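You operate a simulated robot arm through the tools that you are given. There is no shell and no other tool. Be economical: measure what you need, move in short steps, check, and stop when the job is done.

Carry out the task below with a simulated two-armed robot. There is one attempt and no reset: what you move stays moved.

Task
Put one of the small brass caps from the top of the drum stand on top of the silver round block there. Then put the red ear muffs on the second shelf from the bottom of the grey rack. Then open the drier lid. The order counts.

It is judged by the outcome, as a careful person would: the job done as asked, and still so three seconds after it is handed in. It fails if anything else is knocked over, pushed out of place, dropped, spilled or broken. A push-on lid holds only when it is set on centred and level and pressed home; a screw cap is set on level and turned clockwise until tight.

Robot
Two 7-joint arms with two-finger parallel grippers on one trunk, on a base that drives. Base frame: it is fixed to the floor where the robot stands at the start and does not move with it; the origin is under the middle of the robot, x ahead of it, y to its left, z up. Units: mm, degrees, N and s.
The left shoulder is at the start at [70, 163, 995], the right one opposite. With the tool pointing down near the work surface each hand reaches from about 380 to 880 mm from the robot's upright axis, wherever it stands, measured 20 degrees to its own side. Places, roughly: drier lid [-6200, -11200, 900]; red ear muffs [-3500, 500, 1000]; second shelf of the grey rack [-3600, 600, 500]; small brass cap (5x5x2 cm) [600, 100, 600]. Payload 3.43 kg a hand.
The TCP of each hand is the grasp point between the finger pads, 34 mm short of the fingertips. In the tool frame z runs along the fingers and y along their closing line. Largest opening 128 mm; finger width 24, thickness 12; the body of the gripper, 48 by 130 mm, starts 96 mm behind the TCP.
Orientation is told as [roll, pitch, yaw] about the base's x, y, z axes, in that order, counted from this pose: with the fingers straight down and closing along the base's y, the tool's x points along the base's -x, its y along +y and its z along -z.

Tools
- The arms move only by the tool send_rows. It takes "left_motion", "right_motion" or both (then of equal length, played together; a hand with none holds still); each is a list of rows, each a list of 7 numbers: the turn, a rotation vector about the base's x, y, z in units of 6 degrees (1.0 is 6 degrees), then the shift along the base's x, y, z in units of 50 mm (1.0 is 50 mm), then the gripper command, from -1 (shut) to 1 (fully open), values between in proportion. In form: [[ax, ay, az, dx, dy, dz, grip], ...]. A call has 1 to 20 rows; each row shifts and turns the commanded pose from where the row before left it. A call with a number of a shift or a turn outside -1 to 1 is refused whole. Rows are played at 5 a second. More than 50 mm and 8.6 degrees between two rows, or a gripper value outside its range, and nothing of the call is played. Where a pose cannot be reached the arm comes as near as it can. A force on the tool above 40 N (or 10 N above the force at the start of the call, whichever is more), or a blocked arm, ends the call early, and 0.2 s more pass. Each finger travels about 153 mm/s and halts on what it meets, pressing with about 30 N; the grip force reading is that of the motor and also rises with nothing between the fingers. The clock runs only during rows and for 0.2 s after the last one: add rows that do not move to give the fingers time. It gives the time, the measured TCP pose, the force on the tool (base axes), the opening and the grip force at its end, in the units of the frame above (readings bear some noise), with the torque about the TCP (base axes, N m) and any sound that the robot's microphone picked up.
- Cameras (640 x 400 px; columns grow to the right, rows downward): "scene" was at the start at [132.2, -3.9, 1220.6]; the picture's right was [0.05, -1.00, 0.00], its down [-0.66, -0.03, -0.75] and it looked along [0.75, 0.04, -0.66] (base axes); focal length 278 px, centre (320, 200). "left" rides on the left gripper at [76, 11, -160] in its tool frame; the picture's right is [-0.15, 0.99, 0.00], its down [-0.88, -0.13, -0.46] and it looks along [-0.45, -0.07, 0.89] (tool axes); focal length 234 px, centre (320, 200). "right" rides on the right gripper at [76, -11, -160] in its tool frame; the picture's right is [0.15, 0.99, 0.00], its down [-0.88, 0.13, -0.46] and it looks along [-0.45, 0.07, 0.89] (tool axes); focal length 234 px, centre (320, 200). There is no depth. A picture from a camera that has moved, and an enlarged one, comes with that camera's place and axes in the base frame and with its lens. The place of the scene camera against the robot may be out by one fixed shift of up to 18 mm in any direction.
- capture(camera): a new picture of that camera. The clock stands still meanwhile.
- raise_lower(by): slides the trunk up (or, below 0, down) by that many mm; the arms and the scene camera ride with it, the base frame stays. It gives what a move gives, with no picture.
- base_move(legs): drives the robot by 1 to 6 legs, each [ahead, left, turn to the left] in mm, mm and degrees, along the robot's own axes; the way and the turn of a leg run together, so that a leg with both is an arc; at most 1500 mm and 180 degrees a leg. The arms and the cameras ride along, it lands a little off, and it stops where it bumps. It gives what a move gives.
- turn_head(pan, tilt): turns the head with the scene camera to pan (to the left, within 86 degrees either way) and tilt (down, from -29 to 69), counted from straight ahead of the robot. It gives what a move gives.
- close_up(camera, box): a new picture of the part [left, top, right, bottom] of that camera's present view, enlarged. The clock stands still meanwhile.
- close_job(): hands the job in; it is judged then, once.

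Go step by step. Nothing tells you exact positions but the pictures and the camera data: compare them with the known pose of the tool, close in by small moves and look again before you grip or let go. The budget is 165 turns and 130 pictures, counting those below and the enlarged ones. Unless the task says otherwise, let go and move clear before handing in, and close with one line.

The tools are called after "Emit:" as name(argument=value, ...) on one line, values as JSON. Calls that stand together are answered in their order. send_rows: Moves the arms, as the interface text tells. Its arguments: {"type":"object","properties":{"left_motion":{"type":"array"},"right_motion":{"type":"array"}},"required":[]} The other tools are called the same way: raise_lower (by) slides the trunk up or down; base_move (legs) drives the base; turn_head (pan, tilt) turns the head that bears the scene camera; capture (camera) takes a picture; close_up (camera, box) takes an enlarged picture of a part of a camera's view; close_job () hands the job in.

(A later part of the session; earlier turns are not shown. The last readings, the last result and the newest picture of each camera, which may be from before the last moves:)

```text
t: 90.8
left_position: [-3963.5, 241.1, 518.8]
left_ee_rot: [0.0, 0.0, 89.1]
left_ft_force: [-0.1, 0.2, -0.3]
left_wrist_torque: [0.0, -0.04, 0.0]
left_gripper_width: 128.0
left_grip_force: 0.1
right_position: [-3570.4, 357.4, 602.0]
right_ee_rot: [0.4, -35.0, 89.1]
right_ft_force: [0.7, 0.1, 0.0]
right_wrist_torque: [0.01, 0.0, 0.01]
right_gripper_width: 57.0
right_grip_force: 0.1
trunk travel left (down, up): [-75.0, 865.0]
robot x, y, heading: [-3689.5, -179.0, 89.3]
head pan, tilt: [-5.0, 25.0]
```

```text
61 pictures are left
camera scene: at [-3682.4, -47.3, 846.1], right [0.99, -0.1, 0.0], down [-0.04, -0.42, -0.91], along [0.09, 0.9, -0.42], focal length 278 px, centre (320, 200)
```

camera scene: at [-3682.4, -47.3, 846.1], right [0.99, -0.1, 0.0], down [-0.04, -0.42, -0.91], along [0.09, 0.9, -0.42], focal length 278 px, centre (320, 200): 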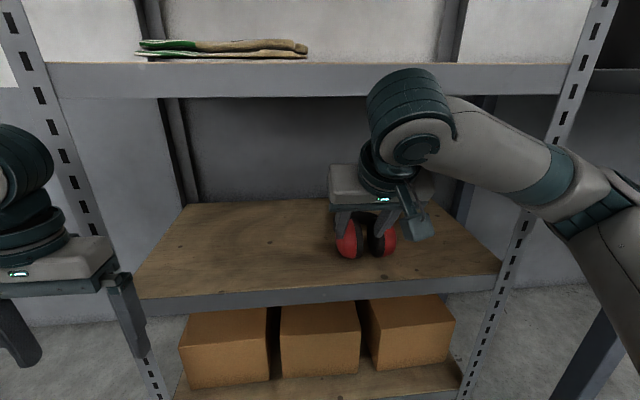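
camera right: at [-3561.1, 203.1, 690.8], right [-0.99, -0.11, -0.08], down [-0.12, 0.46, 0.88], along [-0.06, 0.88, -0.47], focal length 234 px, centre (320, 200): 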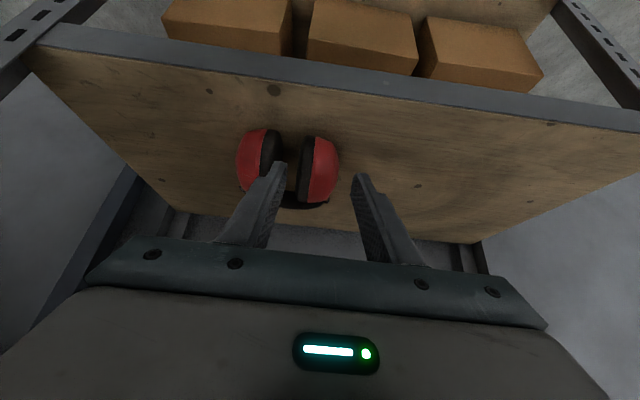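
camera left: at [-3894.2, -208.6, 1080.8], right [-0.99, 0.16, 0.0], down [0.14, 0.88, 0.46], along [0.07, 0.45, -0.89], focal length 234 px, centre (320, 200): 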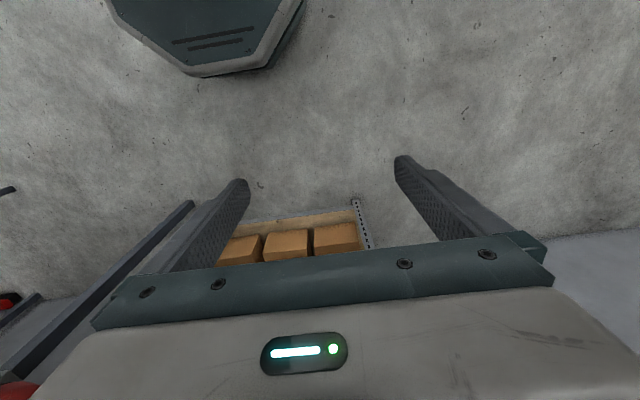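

The ear muffs stand on the second shelf. I'll back out, raise the trunk, and turn round to look for the drier.

Emit:
base_move(legs=[[-600, 0, 0]])

Emit:
raise_lower(by=400)

Emit:
send_rows(right_motion=[[-0.97, 0, 0, 0, -0.4, -0.2, 0.3], [-0.97, 0, 0, 0, -0.4, -0.2, 0.3], [-0.97, 0, 0, 0, -0.4, -0.2, 0.3], [-0.97, 0, 0, 0, -0.4, -0.2, 0.3], [-0.97, 0, 0, 0, -0.4, -0.2, 0.3], [-0.97, 0, 0, 0, -0.4, -0.2, 0.3], [0, 0, 0, 0, 0, 0, 0.3]])

Emit:
base_move(legs=[[0, 0, 170]])

Emit:
turn_head(pan=0, tilt=12)

Emit:
capture(camera="scene")

```text
t: 94.2
left_position: [-3973.3, -350.4, 520.7]
left_ee_rot: [-0.1, 0.0, 89.2]
left_ft_force: [0.0, -0.3, -0.7]
left_wrist_torque: [-0.02, -0.03, -0.01]
left_gripper_width: 128.0
left_grip_force: 0.1
right_position: [-3578.1, -236.7, 602.5]
right_ee_rot: [0.4, -34.9, 88.9]
right_ft_force: [0.4, -0.7, -0.5]
right_wrist_torque: [-0.03, 0.03, 0.0]
right_gripper_width: 57.1
right_grip_force: 0.0
trunk travel left (down, up): [-75.0, 865.0]
robot x, y, heading: [-3700.7, -772.8, 89.0]
head pan, tilt: [-5.0, 25.0]
```

```text
t: 98.0
left_position: [-3971.7, -351.9, 921.1]
left_ee_rot: [-0.1, 0.0, 89.1]
left_ft_force: [0.0, 1.1, -0.8]
left_wrist_torque: [0.03, 0.01, 0.05]
left_gripper_width: 128.1
left_grip_force: 0.0
right_position: [-3579.5, -236.9, 1002.0]
right_ee_rot: [0.4, -34.9, 88.9]
right_ft_force: [0.7, -0.7, -0.3]
right_wrist_torque: [-0.01, 0.02, -0.02]
right_gripper_width: 57.1
right_grip_force: 0.0
trunk travel left (down, up): [-475.0, 465.0]
robot x, y, heading: [-3701.2, -773.5, 88.7]
head pan, tilt: [-5.0, 25.0]
```

```text
t: 99.6
left_position: [-3973.2, -351.6, 919.9]
left_ee_rot: [0.1, 0.0, 89.1]
left_ft_force: [-0.2, -0.2, -0.8]
left_wrist_torque: [-0.01, 0.01, 0.0]
left_gripper_width: 128.0
left_grip_force: 0.1
right_position: [-3578.4, -356.2, 942.3]
right_ee_rot: [-0.2, 0.0, 89.1]
right_ft_force: [-0.5, 0.5, -0.4]
right_wrist_torque: [0.01, 0.02, -0.05]
right_gripper_width: 83.0
right_grip_force: 0.1
trunk travel left (down, up): [-475.0, 465.0]
robot x, y, heading: [-3701.2, -772.6, 89.1]
head pan, tilt: [-5.0, 25.0]
```

```text
t: 107.0
left_position: [-3509.0, -1239.2, 920.4]
left_ee_rot: [0.1, 0.0, -101.3]
left_ft_force: [-0.8, 0.2, -0.1]
left_wrist_torque: [0.01, -0.01, -0.01]
left_gripper_width: 127.8
left_grip_force: 0.1
right_position: [-3896.3, -1163.1, 942.2]
right_ee_rot: [-0.3, 0.0, -101.2]
right_ft_force: [-0.5, 0.2, 0.0]
right_wrist_torque: [0.02, -0.02, -0.05]
right_gripper_width: 83.2
right_grip_force: 0.0
trunk travel left (down, up): [-475.0, 465.0]
robot x, y, heading: [-3702.8, -774.7, -101.4]
head pan, tilt: [-5.0, 25.0]
```

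```text
t: 107.7
left_position: [-3509.0, -1238.9, 921.2]
left_ee_rot: [0.1, 0.0, -101.3]
left_ft_force: [-0.5, -0.3, 0.2]
left_wrist_torque: [-0.05, -0.01, 0.01]
left_gripper_width: 127.9
left_grip_force: 0.1
right_position: [-3895.0, -1163.7, 942.3]
right_ee_rot: [-0.2, 0.0, -101.2]
right_ft_force: [0.6, -0.1, 0.2]
right_wrist_torque: [0.02, -0.01, -0.01]
right_gripper_width: 83.2
right_grip_force: 0.1
trunk travel left (down, up): [-475.0, 465.0]
robot x, y, heading: [-3699.2, -772.9, -100.9]
head pan, tilt: [0.0, 12.0]
```

```text
60 pictures are left
camera scene: at [-3730.5, -923.3, 1267.1], right [-0.98, 0.2, 0.0], down [0.04, 0.2, -0.98], along [-0.19, -0.96, -0.21], focal length 278 px, centre (320, 200)
```

scene: 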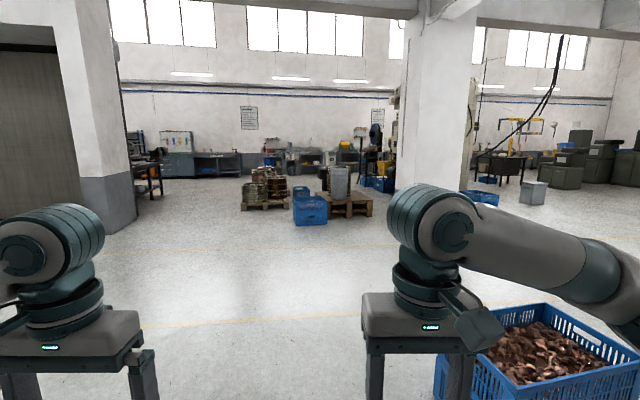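

The drier should appear near pixel (330, 152). I'll enlarge there.

Emit:
close_up(camera="scene", box=[230, 110, 410, 230])

```text
3.33 times, centred on (320, 170) of scene
camera zoom: at [-3730.5, -923.3, 1267.1], right [-0.98, 0.2, 0.0], down [0.04, 0.2, -0.98], along [-0.19, -0.96, -0.21], focal length 928 px, centre (320, 300)
```

zoom: 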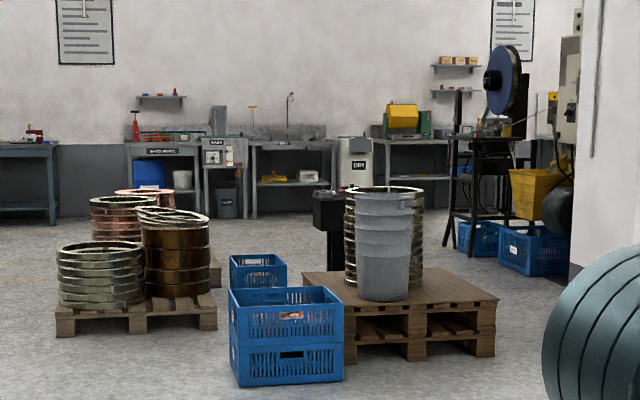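

The drier ("DRY") stands by the far bench. Pallets and crates block the straight way, so I'll pass left of the left pallet, at about x = -2550.

Emit:
base_move(legs=[[0, 0, 11], [1300, 390, 0], [1300, 390, 0], [1200, 380, 0]])

Emit:
capture(camera="scene")

```text
t: 127.5
left_position: [-2298.4, -5003.4, 920.8]
left_ee_rot: [0.0, 0.0, -90.8]
left_ft_force: [0.1, 0.7, 0.8]
left_wrist_torque: [0.03, 0.0, 0.0]
left_gripper_width: 127.9
left_grip_force: 0.1
right_position: [-2693.6, -4999.4, 942.6]
right_ee_rot: [-0.1, 0.0, -90.7]
right_ft_force: [0.6, -0.6, -0.1]
right_wrist_torque: [0.05, -0.03, 0.0]
right_gripper_width: 83.2
right_grip_force: 0.0
trunk travel left (down, up): [-475.0, 465.0]
robot x, y, heading: [-2573.5, -4582.2, -90.9]
head pan, tilt: [0.0, 12.0]
```

```text
58 pictures are left
camera scene: at [-2577.1, -4733.3, 1267.1], right [-1.0, 0.01, 0.0], down [0.0, 0.21, -0.98], along [-0.01, -0.98, -0.21], focal length 278 px, centre (320, 200)
```

scene: 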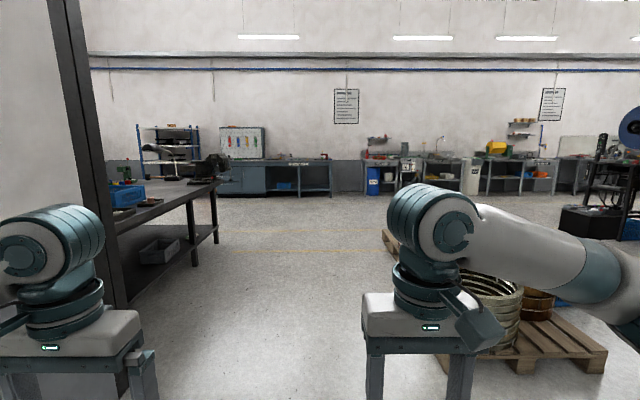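

The way is clear between the left bench and the coil pallet. I'll go on to y ≈ -8200 and then aim for the drier.

Emit:
base_move(legs=[[1400, 220, 0], [1400, 0, 0], [800, 0, 0]])

Emit:
turn_head(pan=-45, tilt=14)

Emit:
capture(camera="scene")

```text
t: 145.1
left_position: [-2131.6, -8608.2, 921.4]
left_ee_rot: [0.1, 0.0, -91.1]
left_ft_force: [0.4, 0.6, 0.8]
left_wrist_torque: [0.03, -0.01, 0.04]
left_gripper_width: 127.9
left_grip_force: 0.1
right_position: [-2525.2, -8601.1, 941.9]
right_ee_rot: [-0.2, 0.0, -91.2]
right_ft_force: [0.9, -0.1, -0.2]
right_wrist_torque: [0.03, 0.0, -0.04]
right_gripper_width: 83.3
right_grip_force: 0.0
trunk travel left (down, up): [-475.0, 465.0]
robot x, y, heading: [-2400.4, -8185.9, -91.2]
head pan, tilt: [0.0, 12.0]
```

```text
t: 146.2
left_position: [-2131.7, -8607.0, 920.7]
left_ee_rot: [-0.1, 0.0, -91.1]
left_ft_force: [0.8, 0.3, -0.2]
left_wrist_torque: [-0.01, -0.02, -0.01]
left_gripper_width: 127.9
left_grip_force: 0.1
right_position: [-2524.8, -8600.7, 942.0]
right_ee_rot: [-0.2, 0.0, -91.1]
right_ft_force: [-0.3, 0.1, -0.2]
right_wrist_torque: [0.03, 0.03, -0.01]
right_gripper_width: 83.1
right_grip_force: 0.2
trunk travel left (down, up): [-475.0, 465.0]
robot x, y, heading: [-2401.8, -8184.5, -91.2]
head pan, tilt: [-45.0, 14.0]
```

```text
57 pictures are left
camera scene: at [-2472.8, -8306.2, 1263.9], right [-0.69, 0.72, 0.0], down [0.17, 0.17, -0.97], along [-0.7, -0.67, -0.24], focal length 278 px, centre (320, 200)
```

scene: 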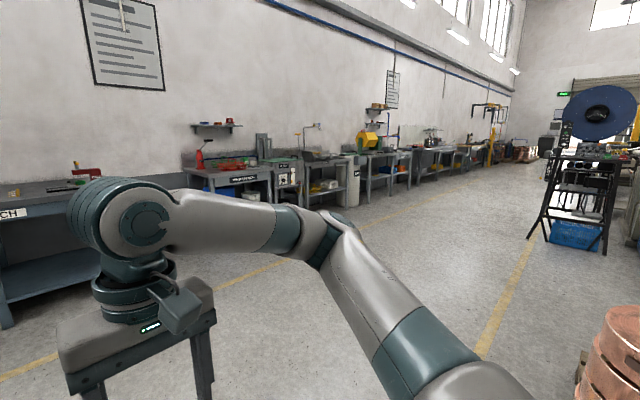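

The aisle is clear to the drier. I'll drive diagonally until I stand in front of it.

Emit:
base_move(legs=[[580, -1270, 0], [580, -1270, 0], [580, -1270, 0]])

Emit:
turn_head(pan=0, tilt=25)

Emit:
capture(camera="scene")

```text
t: 166.3
left_position: [-5990.8, -10249.0, 920.9]
left_ee_rot: [-0.1, -0.1, -91.3]
left_ft_force: [0.1, -0.7, 0.4]
left_wrist_torque: [-0.03, 0.0, 0.01]
left_gripper_width: 128.0
left_grip_force: 0.0
right_position: [-6385.1, -10244.0, 941.6]
right_ee_rot: [-0.3, 0.0, -91.2]
right_ft_force: [0.2, -0.3, 0.9]
right_wrist_torque: [0.0, -0.01, -0.02]
right_gripper_width: 83.0
right_grip_force: 0.0
trunk travel left (down, up): [-475.0, 465.0]
robot x, y, heading: [-6265.5, -9824.6, -91.3]
head pan, tilt: [-45.0, 14.0]
```

```text
t: 167.4
left_position: [-5992.1, -10250.3, 920.5]
left_ee_rot: [0.0, 0.0, -91.2]
left_ft_force: [0.0, 0.2, 0.0]
left_wrist_torque: [0.02, -0.02, 0.01]
left_gripper_width: 128.2
left_grip_force: 0.1
right_position: [-6385.4, -10244.2, 941.8]
right_ee_rot: [-0.2, 0.0, -91.3]
right_ft_force: [0.9, -0.7, 0.3]
right_wrist_torque: [0.0, 0.0, 0.01]
right_gripper_width: 83.1
right_grip_force: 0.1
trunk travel left (down, up): [-475.0, 465.0]
robot x, y, heading: [-6262.2, -9824.6, -91.1]
head pan, tilt: [0.0, 25.0]
```

```text
56 pictures are left
camera scene: at [-6267.1, -9976.5, 1246.1], right [-1.0, 0.02, 0.0], down [0.01, 0.42, -0.91], along [-0.02, -0.91, -0.42], focal length 278 px, centre (320, 200)
```

scene: 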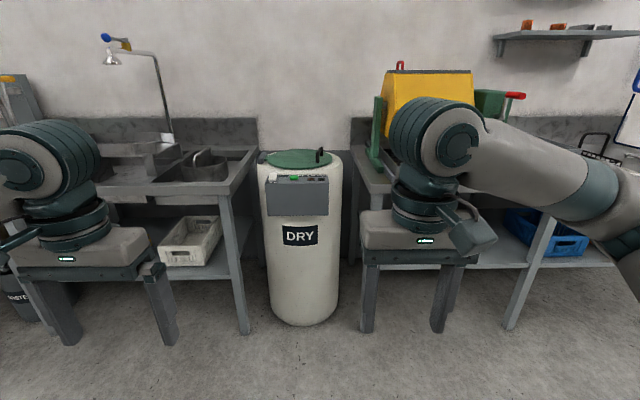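

Emit:
close_up(camera="scene", box=[240, 130, 380, 220])

```text
4.44 times, centred on (310, 175) of scene
camera zoom: at [-6267.1, -9976.5, 1246.1], right [-1.0, 0.02, 0.0], down [0.01, 0.42, -0.91], along [-0.02, -0.91, -0.42], focal length 1237 px, centre (364, 311)
```

zoom: 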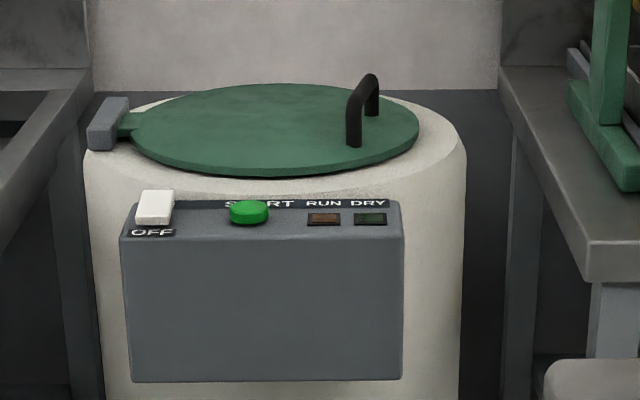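

The drier has a round green lid, hinged on the image-left (+x) side, with a black bar handle on the -x side running along y, at about (-6293, -11156, 945). I'll raise the trunk 150 mm and drive up so the right hand can reach the handle.

Emit:
raise_lower(by=150)

Emit:
base_move(legs=[[660, 140, 1]])

Emit:
turn_head(pan=-8, tilt=38)

Emit:
capture(camera="scene")

Emit:
capture(camera="right")

```text
t: 169.2
left_position: [-5992.1, -10250.2, 1071.1]
left_ee_rot: [0.0, -0.1, -91.3]
left_ft_force: [-0.2, -0.4, -0.4]
left_wrist_torque: [0.02, 0.03, 0.01]
left_gripper_width: 127.9
left_grip_force: 0.1
right_position: [-6384.9, -10243.8, 1091.7]
right_ee_rot: [-0.3, -0.1, -91.2]
right_ft_force: [-0.3, 0.0, 0.3]
right_wrist_torque: [0.0, 0.0, 0.01]
right_gripper_width: 83.1
right_grip_force: 0.1
trunk travel left (down, up): [-625.0, 315.0]
robot x, y, heading: [-6261.9, -9825.1, -91.1]
head pan, tilt: [0.0, 25.0]
```

```text
t: 172.9
left_position: [-5856.6, -10905.5, 1069.6]
left_ee_rot: [0.0, 0.0, -90.3]
left_ft_force: [0.4, -0.9, -0.2]
left_wrist_torque: [0.02, -0.02, 0.01]
left_gripper_width: 128.1
left_grip_force: 0.1
right_position: [-6250.2, -10904.8, 1091.5]
right_ee_rot: [-0.1, -0.1, -90.5]
right_ft_force: [0.5, -0.2, 0.5]
right_wrist_torque: [0.06, 0.0, -0.03]
right_gripper_width: 83.4
right_grip_force: 0.0
trunk travel left (down, up): [-625.0, 315.0]
robot x, y, heading: [-6133.6, -10481.4, -90.6]
head pan, tilt: [0.0, 25.0]
```

```text
t: 173.6
left_position: [-5856.0, -10906.0, 1070.1]
left_ee_rot: [0.1, 0.0, -90.5]
left_ft_force: [0.3, -0.3, 0.3]
left_wrist_torque: [0.04, -0.01, 0.02]
left_gripper_width: 128.2
left_grip_force: 0.0
right_position: [-6249.6, -10904.2, 1093.2]
right_ee_rot: [-0.2, 0.1, -90.4]
right_ft_force: [0.5, -0.3, -0.1]
right_wrist_torque: [0.0, 0.0, -0.03]
right_gripper_width: 82.9
right_grip_force: 0.1
trunk travel left (down, up): [-625.0, 315.0]
robot x, y, heading: [-6135.1, -10484.2, -90.4]
head pan, tilt: [-8.0, 38.0]
```

```text
54 pictures are left
camera scene: at [-6146.8, -10629.2, 1375.8], right [-0.99, 0.15, 0.0], down [0.09, 0.61, -0.79], along [-0.12, -0.78, -0.62], focal length 278 px, centre (320, 200)
```

scene: 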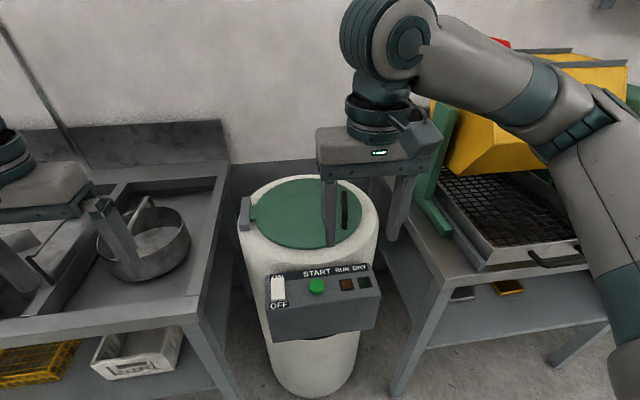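

```text
53 pictures are left
camera right: at [-6260.7, -10828.4, 1253.0], right [0.99, 0.14, 0.0], down [0.13, -0.88, 0.46], along [0.06, -0.45, -0.89], focal length 234 px, centre (320, 200)
```

right: 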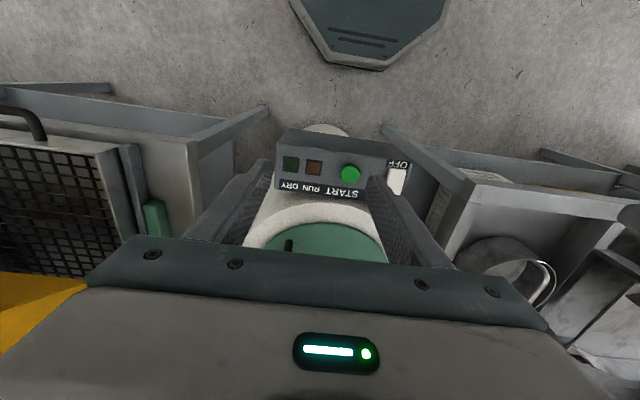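

Hand is short of the handle. I'll move it above the lid, still high, and look from the wrist.

Emit:
send_rows(right_motion=[[0, 0, 0, -0.15, -0.9, 0, 0.3], [0, 0, 0, -0.25, -0.9, 0, 0.3], [0, 0, 0, -0.25, -0.9, 0, 0.3], [0, 0, 0, -0.2, -0.9, 0, 0.3], [0, 0, 0, 0, 0, 0, 0.3]])

Emit:
capture(camera="right")

Emit:
close_up(camera="scene", box=[220, 110, 420, 250])

```text
t: 174.8
left_position: [-5856.1, -10905.3, 1071.1]
left_ee_rot: [0.0, 0.0, -90.3]
left_ft_force: [0.1, 0.1, 0.3]
left_wrist_torque: [-0.04, -0.02, 0.04]
left_gripper_width: 127.9
left_grip_force: 0.0
right_position: [-6291.3, -11082.3, 1094.2]
right_ee_rot: [-0.2, 0.0, -90.3]
right_ft_force: [0.4, 0.3, 0.8]
right_wrist_torque: [0.0, -0.03, 0.01]
right_gripper_width: 83.2
right_grip_force: 0.0
trunk travel left (down, up): [-625.0, 315.0]
robot x, y, heading: [-6129.7, -10485.6, -90.4]
head pan, tilt: [-8.0, 38.0]
```

```text
52 pictures are left
camera right: at [-6303.1, -11006.2, 1254.6], right [0.99, 0.14, 0.0], down [0.13, -0.88, 0.46], along [0.06, -0.45, -0.89], focal length 234 px, centre (320, 200)
```

right: 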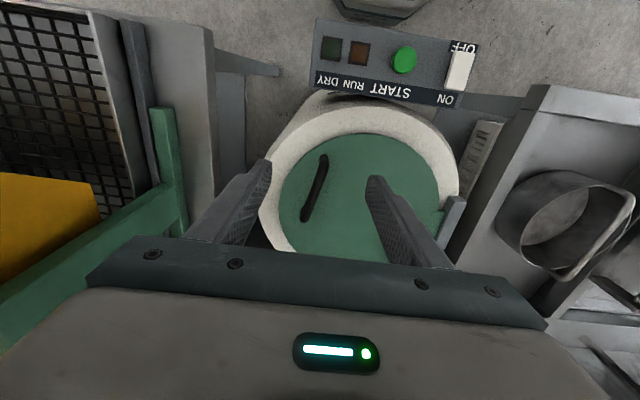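

```text
2.86 times, centred on (320, 180) of scene
camera zoom: at [-6147.0, -10628.3, 1375.8], right [-0.99, 0.15, 0.0], down [0.09, 0.61, -0.79], along [-0.12, -0.78, -0.62], focal length 795 px, centre (320, 257)
```

zoom: 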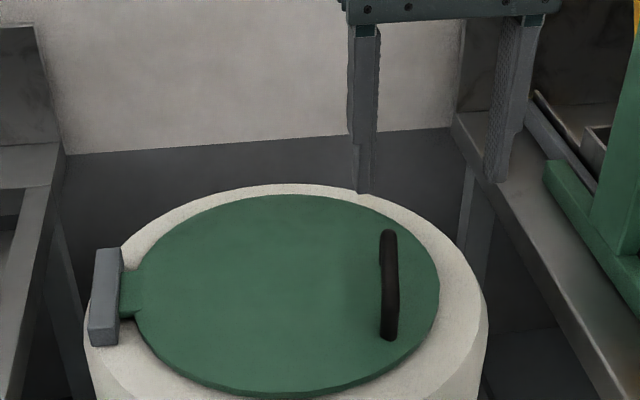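

From the wrist view the bar is centred at (-6293, -11147), turned about 7° from the y axis, with the hinge near (-6048, -11180). I'll align the yaw and position and lower to 1000.

Emit:
send_rows(right_motion=[[0, 0, -0.58, 0, -0.6, -0.4, 0], [0, 0, -0.58, 0, -0.6, -0.6, 0], [0, 0, 0, 0, -0.1, -0.8, 0], [0, 0, 0, 0, 0, 0, 0]])

Emit:
capture(camera="right")

Emit:
close_up(camera="scene", box=[220, 110, 420, 250])

```text
t: 175.8
left_position: [-5855.0, -10905.0, 1070.9]
left_ee_rot: [0.0, -0.1, -90.4]
left_ft_force: [0.0, 0.2, -0.7]
left_wrist_torque: [-0.01, 0.02, 0.01]
left_gripper_width: 128.0
left_grip_force: 0.1
right_position: [-6291.4, -11149.5, 1003.6]
right_ee_rot: [-0.3, -0.2, -97.2]
right_ft_force: [0.8, 0.1, -0.1]
right_wrist_torque: [-0.04, -0.02, 0.0]
right_gripper_width: 63.8
right_grip_force: 0.0
trunk travel left (down, up): [-625.0, 315.0]
robot x, y, heading: [-6130.1, -10485.8, -90.6]
head pan, tilt: [-8.0, 38.0]
```

```text
50 pictures are left
camera right: at [-6293.4, -11072.7, 1164.1], right [1.0, 0.02, 0.0], down [0.02, -0.89, 0.46], along [0.0, -0.46, -0.89], focal length 234 px, centre (320, 200)
```

right: 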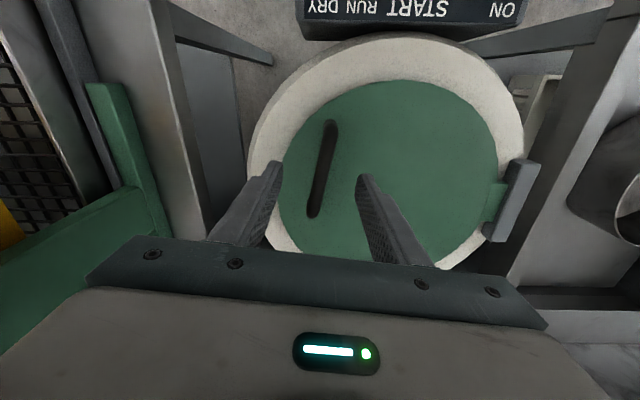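

```text
2.86 times, centred on (320, 180) of scene
camera zoom: at [-6146.5, -10628.7, 1375.8], right [-0.99, 0.15, 0.0], down [0.09, 0.61, -0.79], along [-0.12, -0.78, -0.62], focal length 795 px, centre (320, 257)
```

zoom: 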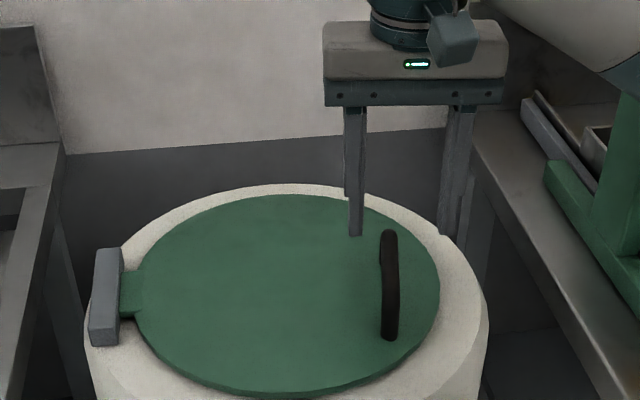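

Combining both views puts the bar nearer (-6292, -11162, 908). I'll fine-tune and lower to 950.

Emit:
send_rows(right_motion=[[0, 0, -0.4, 0, -0.24, -0.5, 0], [0, 0, 0, 0, 0, -0.55, 0], [0, 0, 0, 0, 0, 0, 0]])

Emit:
capture(camera="right")

Emit:
close_up(camera="scene", box=[220, 110, 420, 250])

```text
t: 176.6
left_position: [-5856.0, -10906.1, 1071.0]
left_ee_rot: [0.0, 0.0, -90.4]
left_ft_force: [-0.5, 0.0, -0.2]
left_wrist_torque: [0.03, 0.01, -0.02]
left_gripper_width: 127.9
left_grip_force: 0.0
right_position: [-6292.3, -11160.6, 950.5]
right_ee_rot: [-0.2, 0.0, -99.8]
right_ft_force: [-0.7, -0.7, 0.0]
right_wrist_torque: [-0.01, 0.01, -0.01]
right_gripper_width: 64.3
right_grip_force: 0.0
trunk travel left (down, up): [-625.0, 315.0]
robot x, y, heading: [-6133.0, -10486.3, -90.5]
head pan, tilt: [-8.0, 38.0]
```

```text
48 pictures are left
camera right: at [-6290.6, -11084.6, 1110.7], right [1.0, -0.02, 0.0], down [-0.02, -0.89, 0.46], along [-0.01, -0.46, -0.89], focal length 234 px, centre (320, 200)
```

right: 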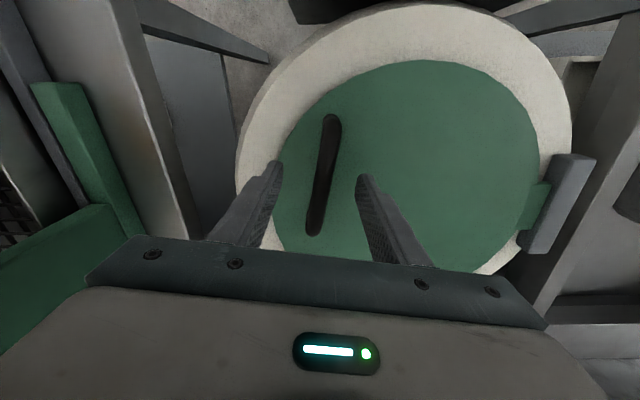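

```text
2.86 times, centred on (320, 180) of scene
camera zoom: at [-6146.7, -10629.1, 1375.8], right [-0.99, 0.15, 0.0], down [0.09, 0.61, -0.79], along [-0.12, -0.78, -0.62], focal length 795 px, centre (320, 257)
```

zoom: 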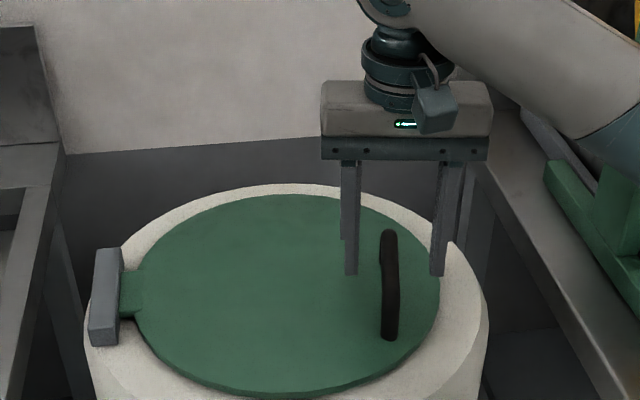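

Aligned. I'll lower so that the bar is between the finger pads, then close on it.

Emit:
send_rows(right_motion=[[0, 0, 0, 0.02, -0.04, -0.3, 0], [0, 0, 0, 0, 0, -0.25, 0], [0, 0, 0, 0, 0, -0.15, 0], [0, 0, 0, 0, 0, 0, 0]])

Emit:
close_up(camera="right", box=[230, 80, 430, 240])

Emit:
close_up(camera="scene", box=[300, 150, 400, 240])

```text
t: 177.6
left_position: [-5855.2, -10906.0, 1069.7]
left_ee_rot: [0.0, 0.1, -90.4]
left_ft_force: [0.5, -0.1, -0.1]
left_wrist_torque: [0.02, 0.01, 0.01]
left_gripper_width: 128.0
left_grip_force: 0.1
right_position: [-6289.5, -11163.7, 915.3]
right_ee_rot: [-0.1, 0.0, -99.9]
right_ft_force: [0.3, 0.8, 0.6]
right_wrist_torque: [-0.01, 0.02, -0.01]
right_gripper_width: 64.0
right_grip_force: 0.0
trunk travel left (down, up): [-625.0, 315.0]
robot x, y, heading: [-6129.2, -10485.8, -90.2]
head pan, tilt: [-8.0, 38.0]
```

```text
2.50 times, centred on (330, 160) of right
camera zoom: at [-6289.5, -11087.1, 1075.7], right [1.0, -0.02, 0.0], down [-0.02, -0.89, 0.46], along [-0.01, -0.46, -0.89], focal length 585 px, centre (295, 300)
```

zoom: 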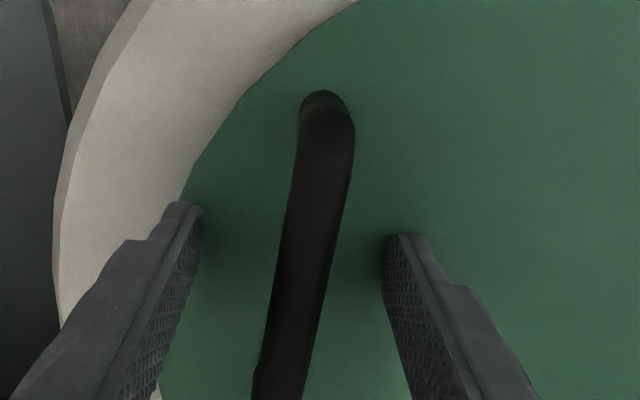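

```text
4.44 times, centred on (350, 195) of scene
camera zoom: at [-6146.8, -10629.2, 1375.7], right [-0.99, 0.15, 0.0], down [0.09, 0.61, -0.79], along [-0.12, -0.78, -0.62], focal length 1237 px, centre (187, 222)
```

zoom: 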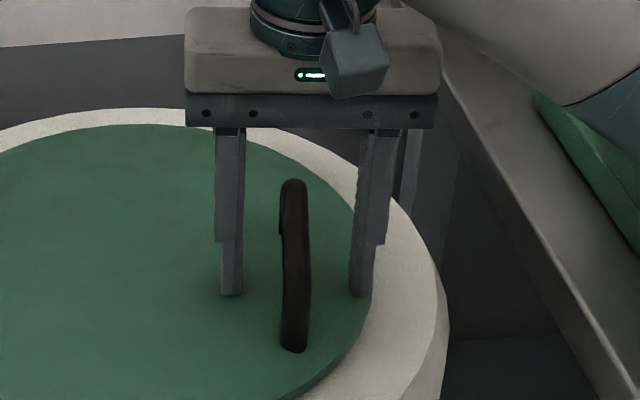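

The bar is between the fingers with no contact. I'll close on it.

Emit:
send_rows(right_motion=[[0, 0, 0, 0, 0, 0, -0.3], [0, 0, 0, 0, 0, 0, -0.6], [0, 0, 0, 0, 0, 0, -0.8], [0, 0, 0, 0, 0, 0, -1], [0, 0, 0, 0, 0, 0, -1], [0, 0, 0, 0, 0, 0, -1]])

Emit:
close_up(camera="scene", box=[300, 150, 400, 240])

```text
t: 179.0
left_position: [-5854.6, -10905.9, 1070.6]
left_ee_rot: [0.0, 0.0, -90.4]
left_ft_force: [-1.0, -0.5, 0.4]
left_wrist_torque: [0.0, 0.0, 0.01]
left_gripper_width: 128.2
left_grip_force: 0.0
right_position: [-6289.1, -11163.2, 915.6]
right_ee_rot: [-0.1, 0.0, -99.7]
right_ft_force: [7.5, -0.6, -2.6]
right_wrist_torque: [-0.04, 0.03, -1.13]
right_gripper_width: 16.1
right_grip_force: 45.1
trunk travel left (down, up): [-625.0, 315.0]
robot x, y, heading: [-6130.0, -10483.9, -90.2]
head pan, tilt: [-8.0, 38.0]
```

```text
4.44 times, centred on (350, 195) of scene
camera zoom: at [-6145.7, -10629.5, 1375.7], right [-0.99, 0.15, 0.0], down [0.09, 0.61, -0.79], along [-0.12, -0.78, -0.62], focal length 1237 px, centre (187, 222)
```

zoom: 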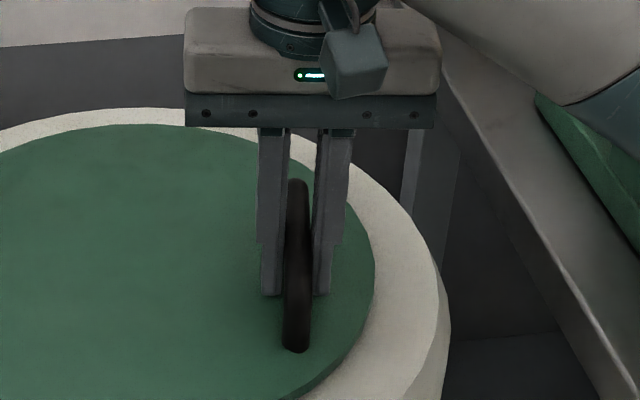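

The handle is gripped (16 mm). I estimate the hinge at (-6024, -11212, 868), so the bar's radius is about 270 mm. I'll start along the arc by 12° and read the forces.

Emit:
send_rows(right_motion=[[0, 0, 0, 0.045, -0.008, 0.28, -1], [0, 0, 0, 0.06, -0.01, 0.278, -1], [0, 0, 0, 0.075, -0.013, 0.274, -1], [0, 0, 0, 0.087, -0.015, 0.27, -1], [0, 0, 0, 0, 0, 0, -1]])

Emit:
capture(camera="scene")

```text
t: 180.2
left_position: [-5853.7, -10904.6, 1069.4]
left_ee_rot: [0.0, 0.0, -90.4]
left_ft_force: [-0.4, -0.1, -1.1]
left_wrist_torque: [-0.03, -0.02, 0.02]
left_gripper_width: 128.0
left_grip_force: 0.1
right_position: [-6274.3, -11164.5, 970.5]
right_ee_rot: [-0.2, 0.1, -99.6]
right_ft_force: [17.7, 11.8, -8.6]
right_wrist_torque: [-0.05, -0.06, -0.99]
right_gripper_width: 16.1
right_grip_force: 45.1
trunk travel left (down, up): [-625.0, 315.0]
robot x, y, heading: [-6130.6, -10486.8, -90.5]
head pan, tilt: [-8.0, 38.0]
```

```text
43 pictures are left
camera scene: at [-6144.1, -10628.1, 1375.9], right [-0.99, 0.15, 0.0], down [0.09, 0.61, -0.79], along [-0.12, -0.78, -0.61], focal length 278 px, centre (320, 200)
```

scene: 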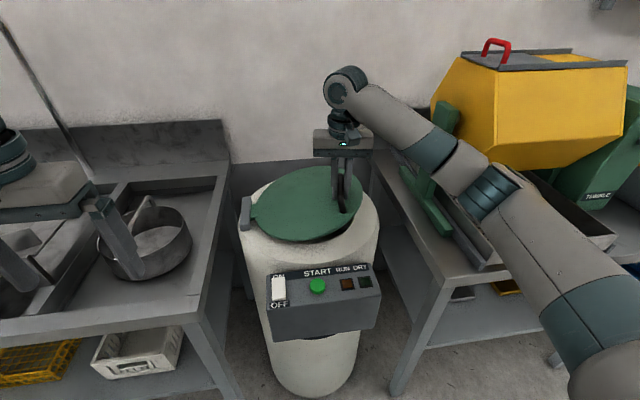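

The lid is lifting. The side force says the arc should bend more toward the hinge, so I'll correct and continue.

Emit:
send_rows(right_motion=[[0, 0, 0, 0.08, 0.06, 0, -1], [0, 0, 0, 0.11, -0.01, 0.262, -1], [0, 0, 0, 0.125, -0.015, 0.256, -1], [0, 0, 0, 0.138, -0.02, 0.25, -1], [0, 0, 0, 0.15, -0.02, 0.24, -1], [0, 0, 0, 0, 0, 0, -1]])

```text
t: 181.6
left_position: [-5856.4, -10904.4, 1071.5]
left_ee_rot: [0.0, 0.0, -90.4]
left_ft_force: [-0.8, -0.1, 0.0]
left_wrist_torque: [-0.02, 0.02, -0.02]
left_gripper_width: 127.7
left_grip_force: 0.0
right_position: [-6249.0, -11165.5, 1022.3]
right_ee_rot: [-0.2, -0.1, -99.7]
right_ft_force: [-5.0, 4.0, 4.0]
right_wrist_torque: [-0.52, 0.01, -0.73]
right_gripper_width: 15.5
right_grip_force: 44.7
trunk travel left (down, up): [-625.0, 315.0]
robot x, y, heading: [-6130.5, -10488.9, -90.7]
head pan, tilt: [-8.0, 38.0]
```

Forces are small now. Next section of the arc.

Emit:
send_rows(right_motion=[[0, 0, 0, 0.165, -0.02, 0.244, -1], [0, 0, 0, 0.177, -0.02, 0.234, -1], [0, 0, 0, 0.19, -0.025, 0.224, -1], [0, 0, 0, 0.203, -0.03, 0.214, -1], [0, 0, 0, 0, 0, 0, -1]])

Emit:
capture(camera="scene")

```text
t: 182.8
left_position: [-5856.1, -10900.7, 1072.2]
left_ee_rot: [0.1, -0.2, -90.4]
left_ft_force: [-0.8, -0.1, 0.1]
left_wrist_torque: [-0.04, -0.01, 0.01]
left_gripper_width: 127.8
left_grip_force: 0.0
right_position: [-6209.9, -11167.3, 1067.4]
right_ee_rot: [-0.2, 0.0, -99.5]
right_ft_force: [-1.8, 27.7, 3.3]
right_wrist_torque: [0.35, -0.02, 0.75]
right_gripper_width: 15.8
right_grip_force: 45.4
trunk travel left (down, up): [-625.0, 315.0]
robot x, y, heading: [-6133.2, -10488.5, -90.2]
head pan, tilt: [-8.0, 38.0]
```

```text
42 pictures are left
camera scene: at [-6147.4, -10623.8, 1376.3], right [-0.99, 0.15, 0.0], down [0.09, 0.61, -0.79], along [-0.12, -0.78, -0.61], focal length 278 px, centre (320, 200)
```

scene: 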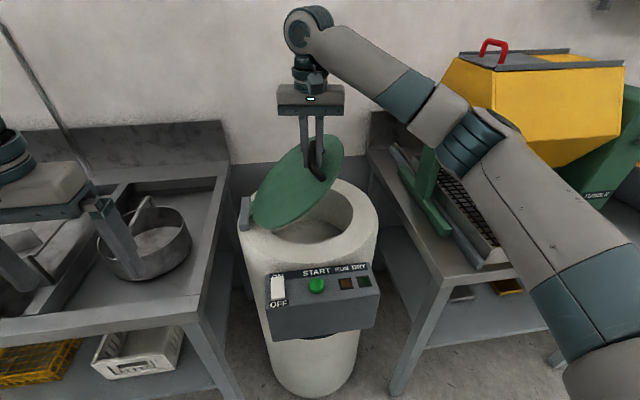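

About 40° open. The side force wants +y, so I'll correct by 5 mm and continue with the refitted hinge (-6044, z 885).

Emit:
send_rows(right_motion=[[0, 0, 0, 0, 0.1, 0, -1], [0, 0, 0, 0.222, 0, 0.19, -1], [0, 0, 0, 0.234, 0, 0.176, -1], [0, 0, 0, 0.244, 0, 0.164, -1], [0, 0, 0, 0.254, 0, 0.148, -1], [0, 0, 0, 0, 0, 0, -1]])

```text
t: 184.2
left_position: [-5857.7, -10905.7, 1070.8]
left_ee_rot: [0.1, -0.1, -90.5]
left_ft_force: [-0.3, -1.1, 0.5]
left_wrist_torque: [0.0, 0.03, 0.02]
left_gripper_width: 128.1
left_grip_force: 0.0
right_position: [-6164.7, -11166.6, 1102.0]
right_ee_rot: [0.0, -0.1, -99.9]
right_ft_force: [-9.5, -8.9, 16.3]
right_wrist_torque: [-0.97, 0.23, 1.17]
right_gripper_width: 16.3
right_grip_force: 45.0
trunk travel left (down, up): [-625.0, 315.0]
robot x, y, heading: [-6132.2, -10484.6, -90.7]
head pan, tilt: [-8.0, 38.0]
```

Emit:
send_rows(right_motion=[[0, 0, 0, -0.03, -0.02, 0.06, -1], [0, 0, 0, 0.266, 0, 0.14, -1], [0, 0, 0, 0.274, 0, 0.124, -1], [0, 0, 0, 0.282, 0, 0.108, -1], [0, 0, 0, 0.286, 0, 0.09, -1], [0, 0, 0, 0, 0, 0, -1]])

Emit:
capture(camera="scene")

```text
t: 185.6
left_position: [-5855.5, -10904.8, 1071.0]
left_ee_rot: [0.0, 0.1, -90.4]
left_ft_force: [-0.6, 0.4, -0.8]
left_wrist_torque: [0.02, -0.01, 0.04]
left_gripper_width: 128.0
left_grip_force: 0.1
right_position: [-6109.1, -11165.7, 1126.8]
right_ee_rot: [-0.1, 0.0, -99.7]
right_ft_force: [-0.2, 4.5, -1.0]
right_wrist_torque: [-0.36, 0.15, 1.03]
right_gripper_width: 17.4
right_grip_force: 44.6
trunk travel left (down, up): [-625.0, 315.0]
robot x, y, heading: [-6131.2, -10485.7, -90.4]
head pan, tilt: [-8.0, 38.0]
```

```text
41 pictures are left
camera scene: at [-6147.1, -10628.6, 1375.7], right [-0.99, 0.15, 0.0], down [0.09, 0.61, -0.79], along [-0.12, -0.78, -0.62], focal length 278 px, centre (320, 200)
```

scene: 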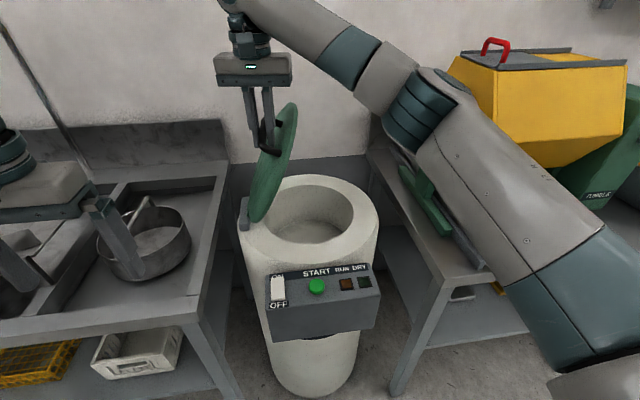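

About 67° open. I'll continue past the vertical.

Emit:
send_rows(right_motion=[[0, 0, 0, 0.29, 0, 0.068, -1], [0, 0, 0, 0.294, 0, 0.052, -1], [0, 0, 0, 0.296, 0, 0.034, -1], [0, 0, 0, 0.298, 0, 0.016, -1], [0, 0, 0, 0.298, 0, -0.002, -1], [0, 0, 0, 0, 0, 0, -1]])

```text
t: 187.0
left_position: [-5855.8, -10904.9, 1070.6]
left_ee_rot: [0.0, -0.2, -90.4]
left_ft_force: [-0.6, 0.0, -0.1]
left_wrist_torque: [0.02, 0.02, 0.01]
left_gripper_width: 128.3
left_grip_force: 0.2
right_position: [-6036.2, -11166.0, 1136.6]
right_ee_rot: [-0.1, -0.2, -99.8]
right_ft_force: [-0.6, -7.0, 22.5]
right_wrist_torque: [-0.39, 0.18, 1.18]
right_gripper_width: 18.7
right_grip_force: 44.8
trunk travel left (down, up): [-625.0, 315.0]
robot x, y, heading: [-6131.1, -10486.9, -90.4]
head pan, tilt: [-8.0, 38.0]
```

Emit:
send_rows(right_motion=[[0, 0, 0, 0, 0, 0.09, -1], [0, 0, 0, 0.297, 0, -0.01, -1], [0, 0, 0, 0.296, 0, -0.025, -1], [0, 0, 0, 0.29, 0, -0.045, -1], [0, 0, 0, 0, 0, 0, -1]])

Emit:
capture(camera="scene")

```text
t: 188.2
left_position: [-5856.1, -10905.5, 1069.9]
left_ee_rot: [-0.1, -0.1, -90.5]
left_ft_force: [-0.9, -0.3, 0.1]
left_wrist_torque: [-0.01, -0.03, 0.02]
left_gripper_width: 127.9
left_grip_force: 0.0
right_position: [-5991.2, -11166.0, 1134.7]
right_ee_rot: [-0.1, 0.1, -99.6]
right_ft_force: [-1.4, 9.7, -13.1]
right_wrist_torque: [-0.1, 0.15, 1.1]
right_gripper_width: 19.9
right_grip_force: 45.1
trunk travel left (down, up): [-625.0, 315.0]
robot x, y, heading: [-6132.3, -10483.3, -90.5]
head pan, tilt: [-8.0, 38.0]
```

```text
40 pictures are left
camera scene: at [-6147.2, -10629.1, 1375.5], right [-0.99, 0.15, 0.0], down [0.09, 0.61, -0.79], along [-0.12, -0.78, -0.62], focal length 278 px, centre (320, 200)
```

scene: 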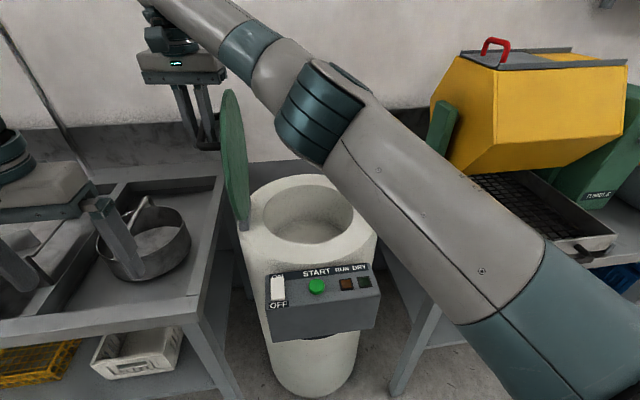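

Just past vertical. I'll push it further until it rests or reaches its stop.

Emit:
send_rows(right_motion=[[0, 0, 0, 0.288, 0, -0.09, -1], [0, 0, 0, 0.283, 0, -0.08, -1], [0, 0, 0, 0.277, 0, -0.096, -1], [0, 0, 0, 0, 0, 0, -1]])

Emit:
capture(camera="scene")

```text
t: 189.2
left_position: [-5855.0, -10903.9, 1071.2]
left_ee_rot: [0.0, 0.0, -90.5]
left_ft_force: [0.4, -0.2, 0.4]
left_wrist_torque: [0.04, 0.05, 0.02]
left_gripper_width: 128.0
left_grip_force: 0.0
right_position: [-5975.8, -11165.9, 1132.3]
right_ee_rot: [-0.3, -0.2, -99.7]
right_ft_force: [0.3, 2.7, 3.8]
right_wrist_torque: [0.44, 0.25, 1.26]
right_gripper_width: 19.9
right_grip_force: 44.7
right hand out of reach, approached as far as the arm can: row 2, 3
trunk travel left (down, up): [-625.0, 315.0]
robot x, y, heading: [-6133.5, -10485.1, -90.5]
head pan, tilt: [-8.0, 38.0]
```

```text
39 pictures are left
camera scene: at [-6146.7, -10628.5, 1375.9], right [-0.99, 0.15, 0.0], down [0.09, 0.61, -0.79], along [-0.12, -0.78, -0.62], focal length 278 px, centre (320, 200)
```

scene: 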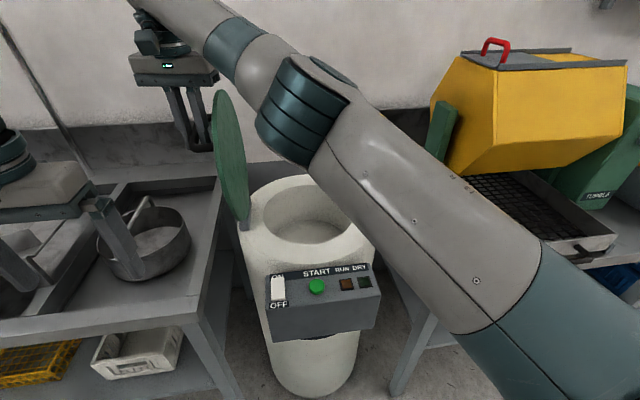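

The lid is at about 98°. I'll open the fingers a little, with the bar still between them, to see whether it stays or falls further.

Emit:
send_rows(right_motion=[[0, 0, 0, 0, 0, 0, -0.6], [0, 0, 0, 0, 0, 0, -0.5], [0, 0, 0, 0, 0, 0, -0.4], [0, 0, 0, 0, 0, 0, -0.3], [0, 0, 0, 0, 0, 0, -0.2], [0, 0, 0, 0, 0, 0, -0.2]])

Emit:
capture(camera="right")

Emit:
close_up(camera="scene", box=[120, 30, 320, 250])

```text
t: 190.6
left_position: [-5855.4, -10906.0, 1070.5]
left_ee_rot: [-0.1, 0.0, -90.5]
left_ft_force: [0.1, -0.7, 0.4]
left_wrist_torque: [0.01, 0.01, 0.01]
left_gripper_width: 128.3
left_grip_force: 0.0
right_position: [-5977.0, -11166.4, 1131.3]
right_ee_rot: [-0.2, 0.0, -99.6]
right_ft_force: [-0.6, -0.2, 0.0]
right_wrist_torque: [0.02, -0.01, -0.01]
right_gripper_width: 51.1
right_grip_force: 0.0
trunk travel left (down, up): [-625.0, 315.0]
robot x, y, heading: [-6132.0, -10484.3, -90.5]
head pan, tilt: [-8.0, 38.0]
```

```text
38 pictures are left
camera right: at [-5975.6, -11090.2, 1292.1], right [1.0, -0.02, 0.0], down [-0.02, -0.89, 0.46], along [-0.01, -0.46, -0.89], focal length 234 px, centre (320, 200)
```

right: 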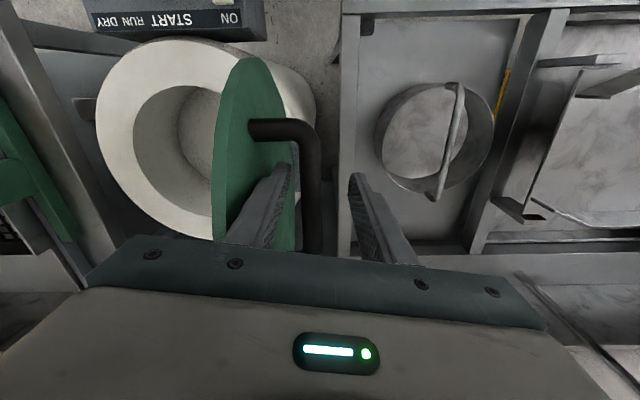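

```text
1.82 times, centred on (220, 140) of scene
camera zoom: at [-6146.7, -10629.2, 1375.7], right [-0.99, 0.15, 0.0], down [0.09, 0.61, -0.79], along [-0.12, -0.78, -0.62], focal length 506 px, centre (502, 309)
```

zoom: 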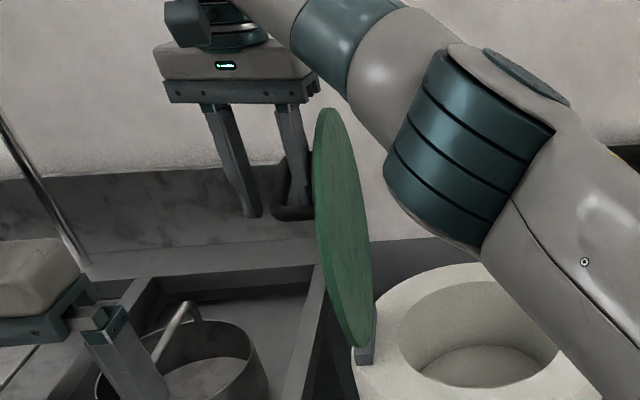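

The lid stays put on its own. I'll narrow the fingers a bit so they clear both lid and bar, and withdraw straight up.

Emit:
send_rows(right_motion=[[0, 0, 0, 0, 0, 0, -0.4], [0, 0, 0, 0, 0, 0.1, -0.4], [0, 0, 0, 0, 0, 0.3, -0.4], [0, 0, 0, 0, 0, 0.4, -0.4], [0, 0, 0, 0, 0, 0.5, -0.4], [0, 0, 0, 0, 0, 0.5, -0.4], [0, 0, 0, 0, 0, 0, -0.4]])

Emit:
capture(camera="right")

Emit:
capture(camera="scene")

```text
t: 192.2
left_position: [-5855.4, -10905.3, 1069.7]
left_ee_rot: [0.0, -0.1, -90.3]
left_ft_force: [0.3, 0.3, 0.7]
left_wrist_torque: [-0.03, 0.01, -0.04]
left_gripper_width: 128.0
left_grip_force: 0.1
right_position: [-5984.3, -11154.2, 1185.2]
right_ee_rot: [-0.1, -0.1, -99.6]
right_ft_force: [-1.0, -0.3, 0.2]
right_wrist_torque: [0.03, 0.02, -0.02]
right_gripper_width: 38.1
right_grip_force: 0.1
right hand out of reach, approached as far as the arm can: row 3, 4, 5, 6
trunk travel left (down, up): [-625.0, 315.0]
robot x, y, heading: [-6134.1, -10483.4, -90.5]
head pan, tilt: [-8.0, 38.0]
```

```text
36 pictures are left
camera right: at [-5983.0, -11076.9, 1347.1], right [1.0, -0.02, 0.0], down [-0.02, -0.89, 0.46], along [-0.01, -0.46, -0.89], focal length 234 px, centre (320, 200)
```

right: 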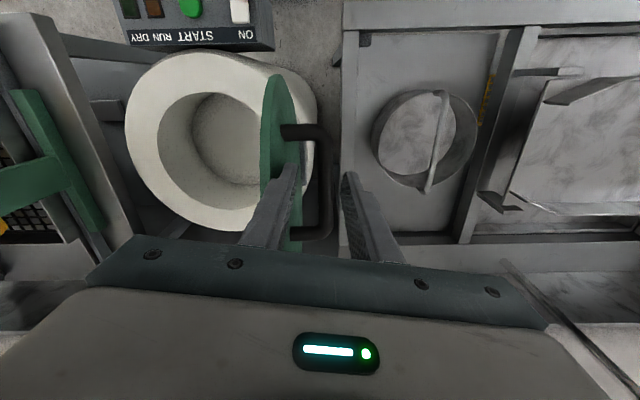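

```text
35 pictures are left
camera scene: at [-6146.7, -10629.4, 1375.7], right [-0.99, 0.15, 0.0], down [0.09, 0.61, -0.79], along [-0.12, -0.78, -0.62], focal length 278 px, centre (320, 200)
```

scene: 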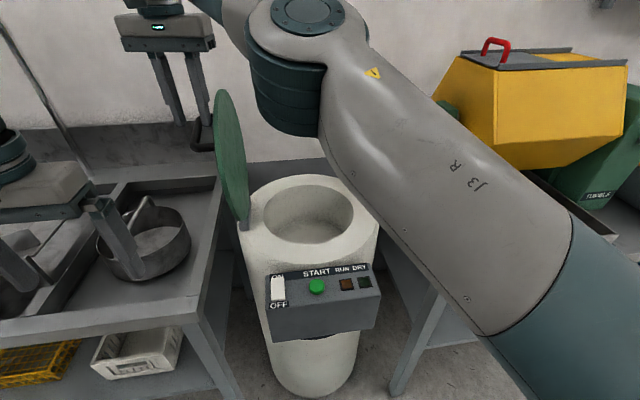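

The arm is at its reach limit, so I'll use the trunk to lift the hand straight up clear of the lid.

Emit:
raise_lower(by=200)

Emit:
capture(camera="right")

```text
t: 194.4
left_position: [-5855.4, -10905.6, 1270.2]
left_ee_rot: [0.1, -0.1, -90.4]
left_ft_force: [-0.5, -0.1, 0.9]
left_wrist_torque: [-0.02, -0.01, 0.0]
left_gripper_width: 128.1
left_grip_force: 0.1
right_position: [-5982.9, -11153.7, 1387.2]
right_ee_rot: [-0.1, -0.1, -99.8]
right_ft_force: [-0.5, -0.1, -0.3]
right_wrist_torque: [0.0, -0.04, 0.0]
right_gripper_width: 38.5
right_grip_force: 0.1
trunk travel left (down, up): [-825.0, 115.0]
robot x, y, heading: [-6132.1, -10486.2, -90.7]
head pan, tilt: [-8.0, 38.0]
```

```text
34 pictures are left
camera right: at [-5982.9, -11076.9, 1546.8], right [1.0, -0.02, 0.0], down [-0.02, -0.89, 0.46], along [-0.01, -0.46, -0.89], focal length 234 px, centre (320, 200)
```

right: 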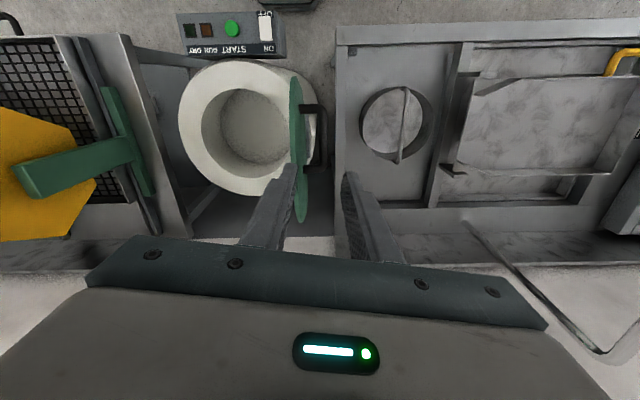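

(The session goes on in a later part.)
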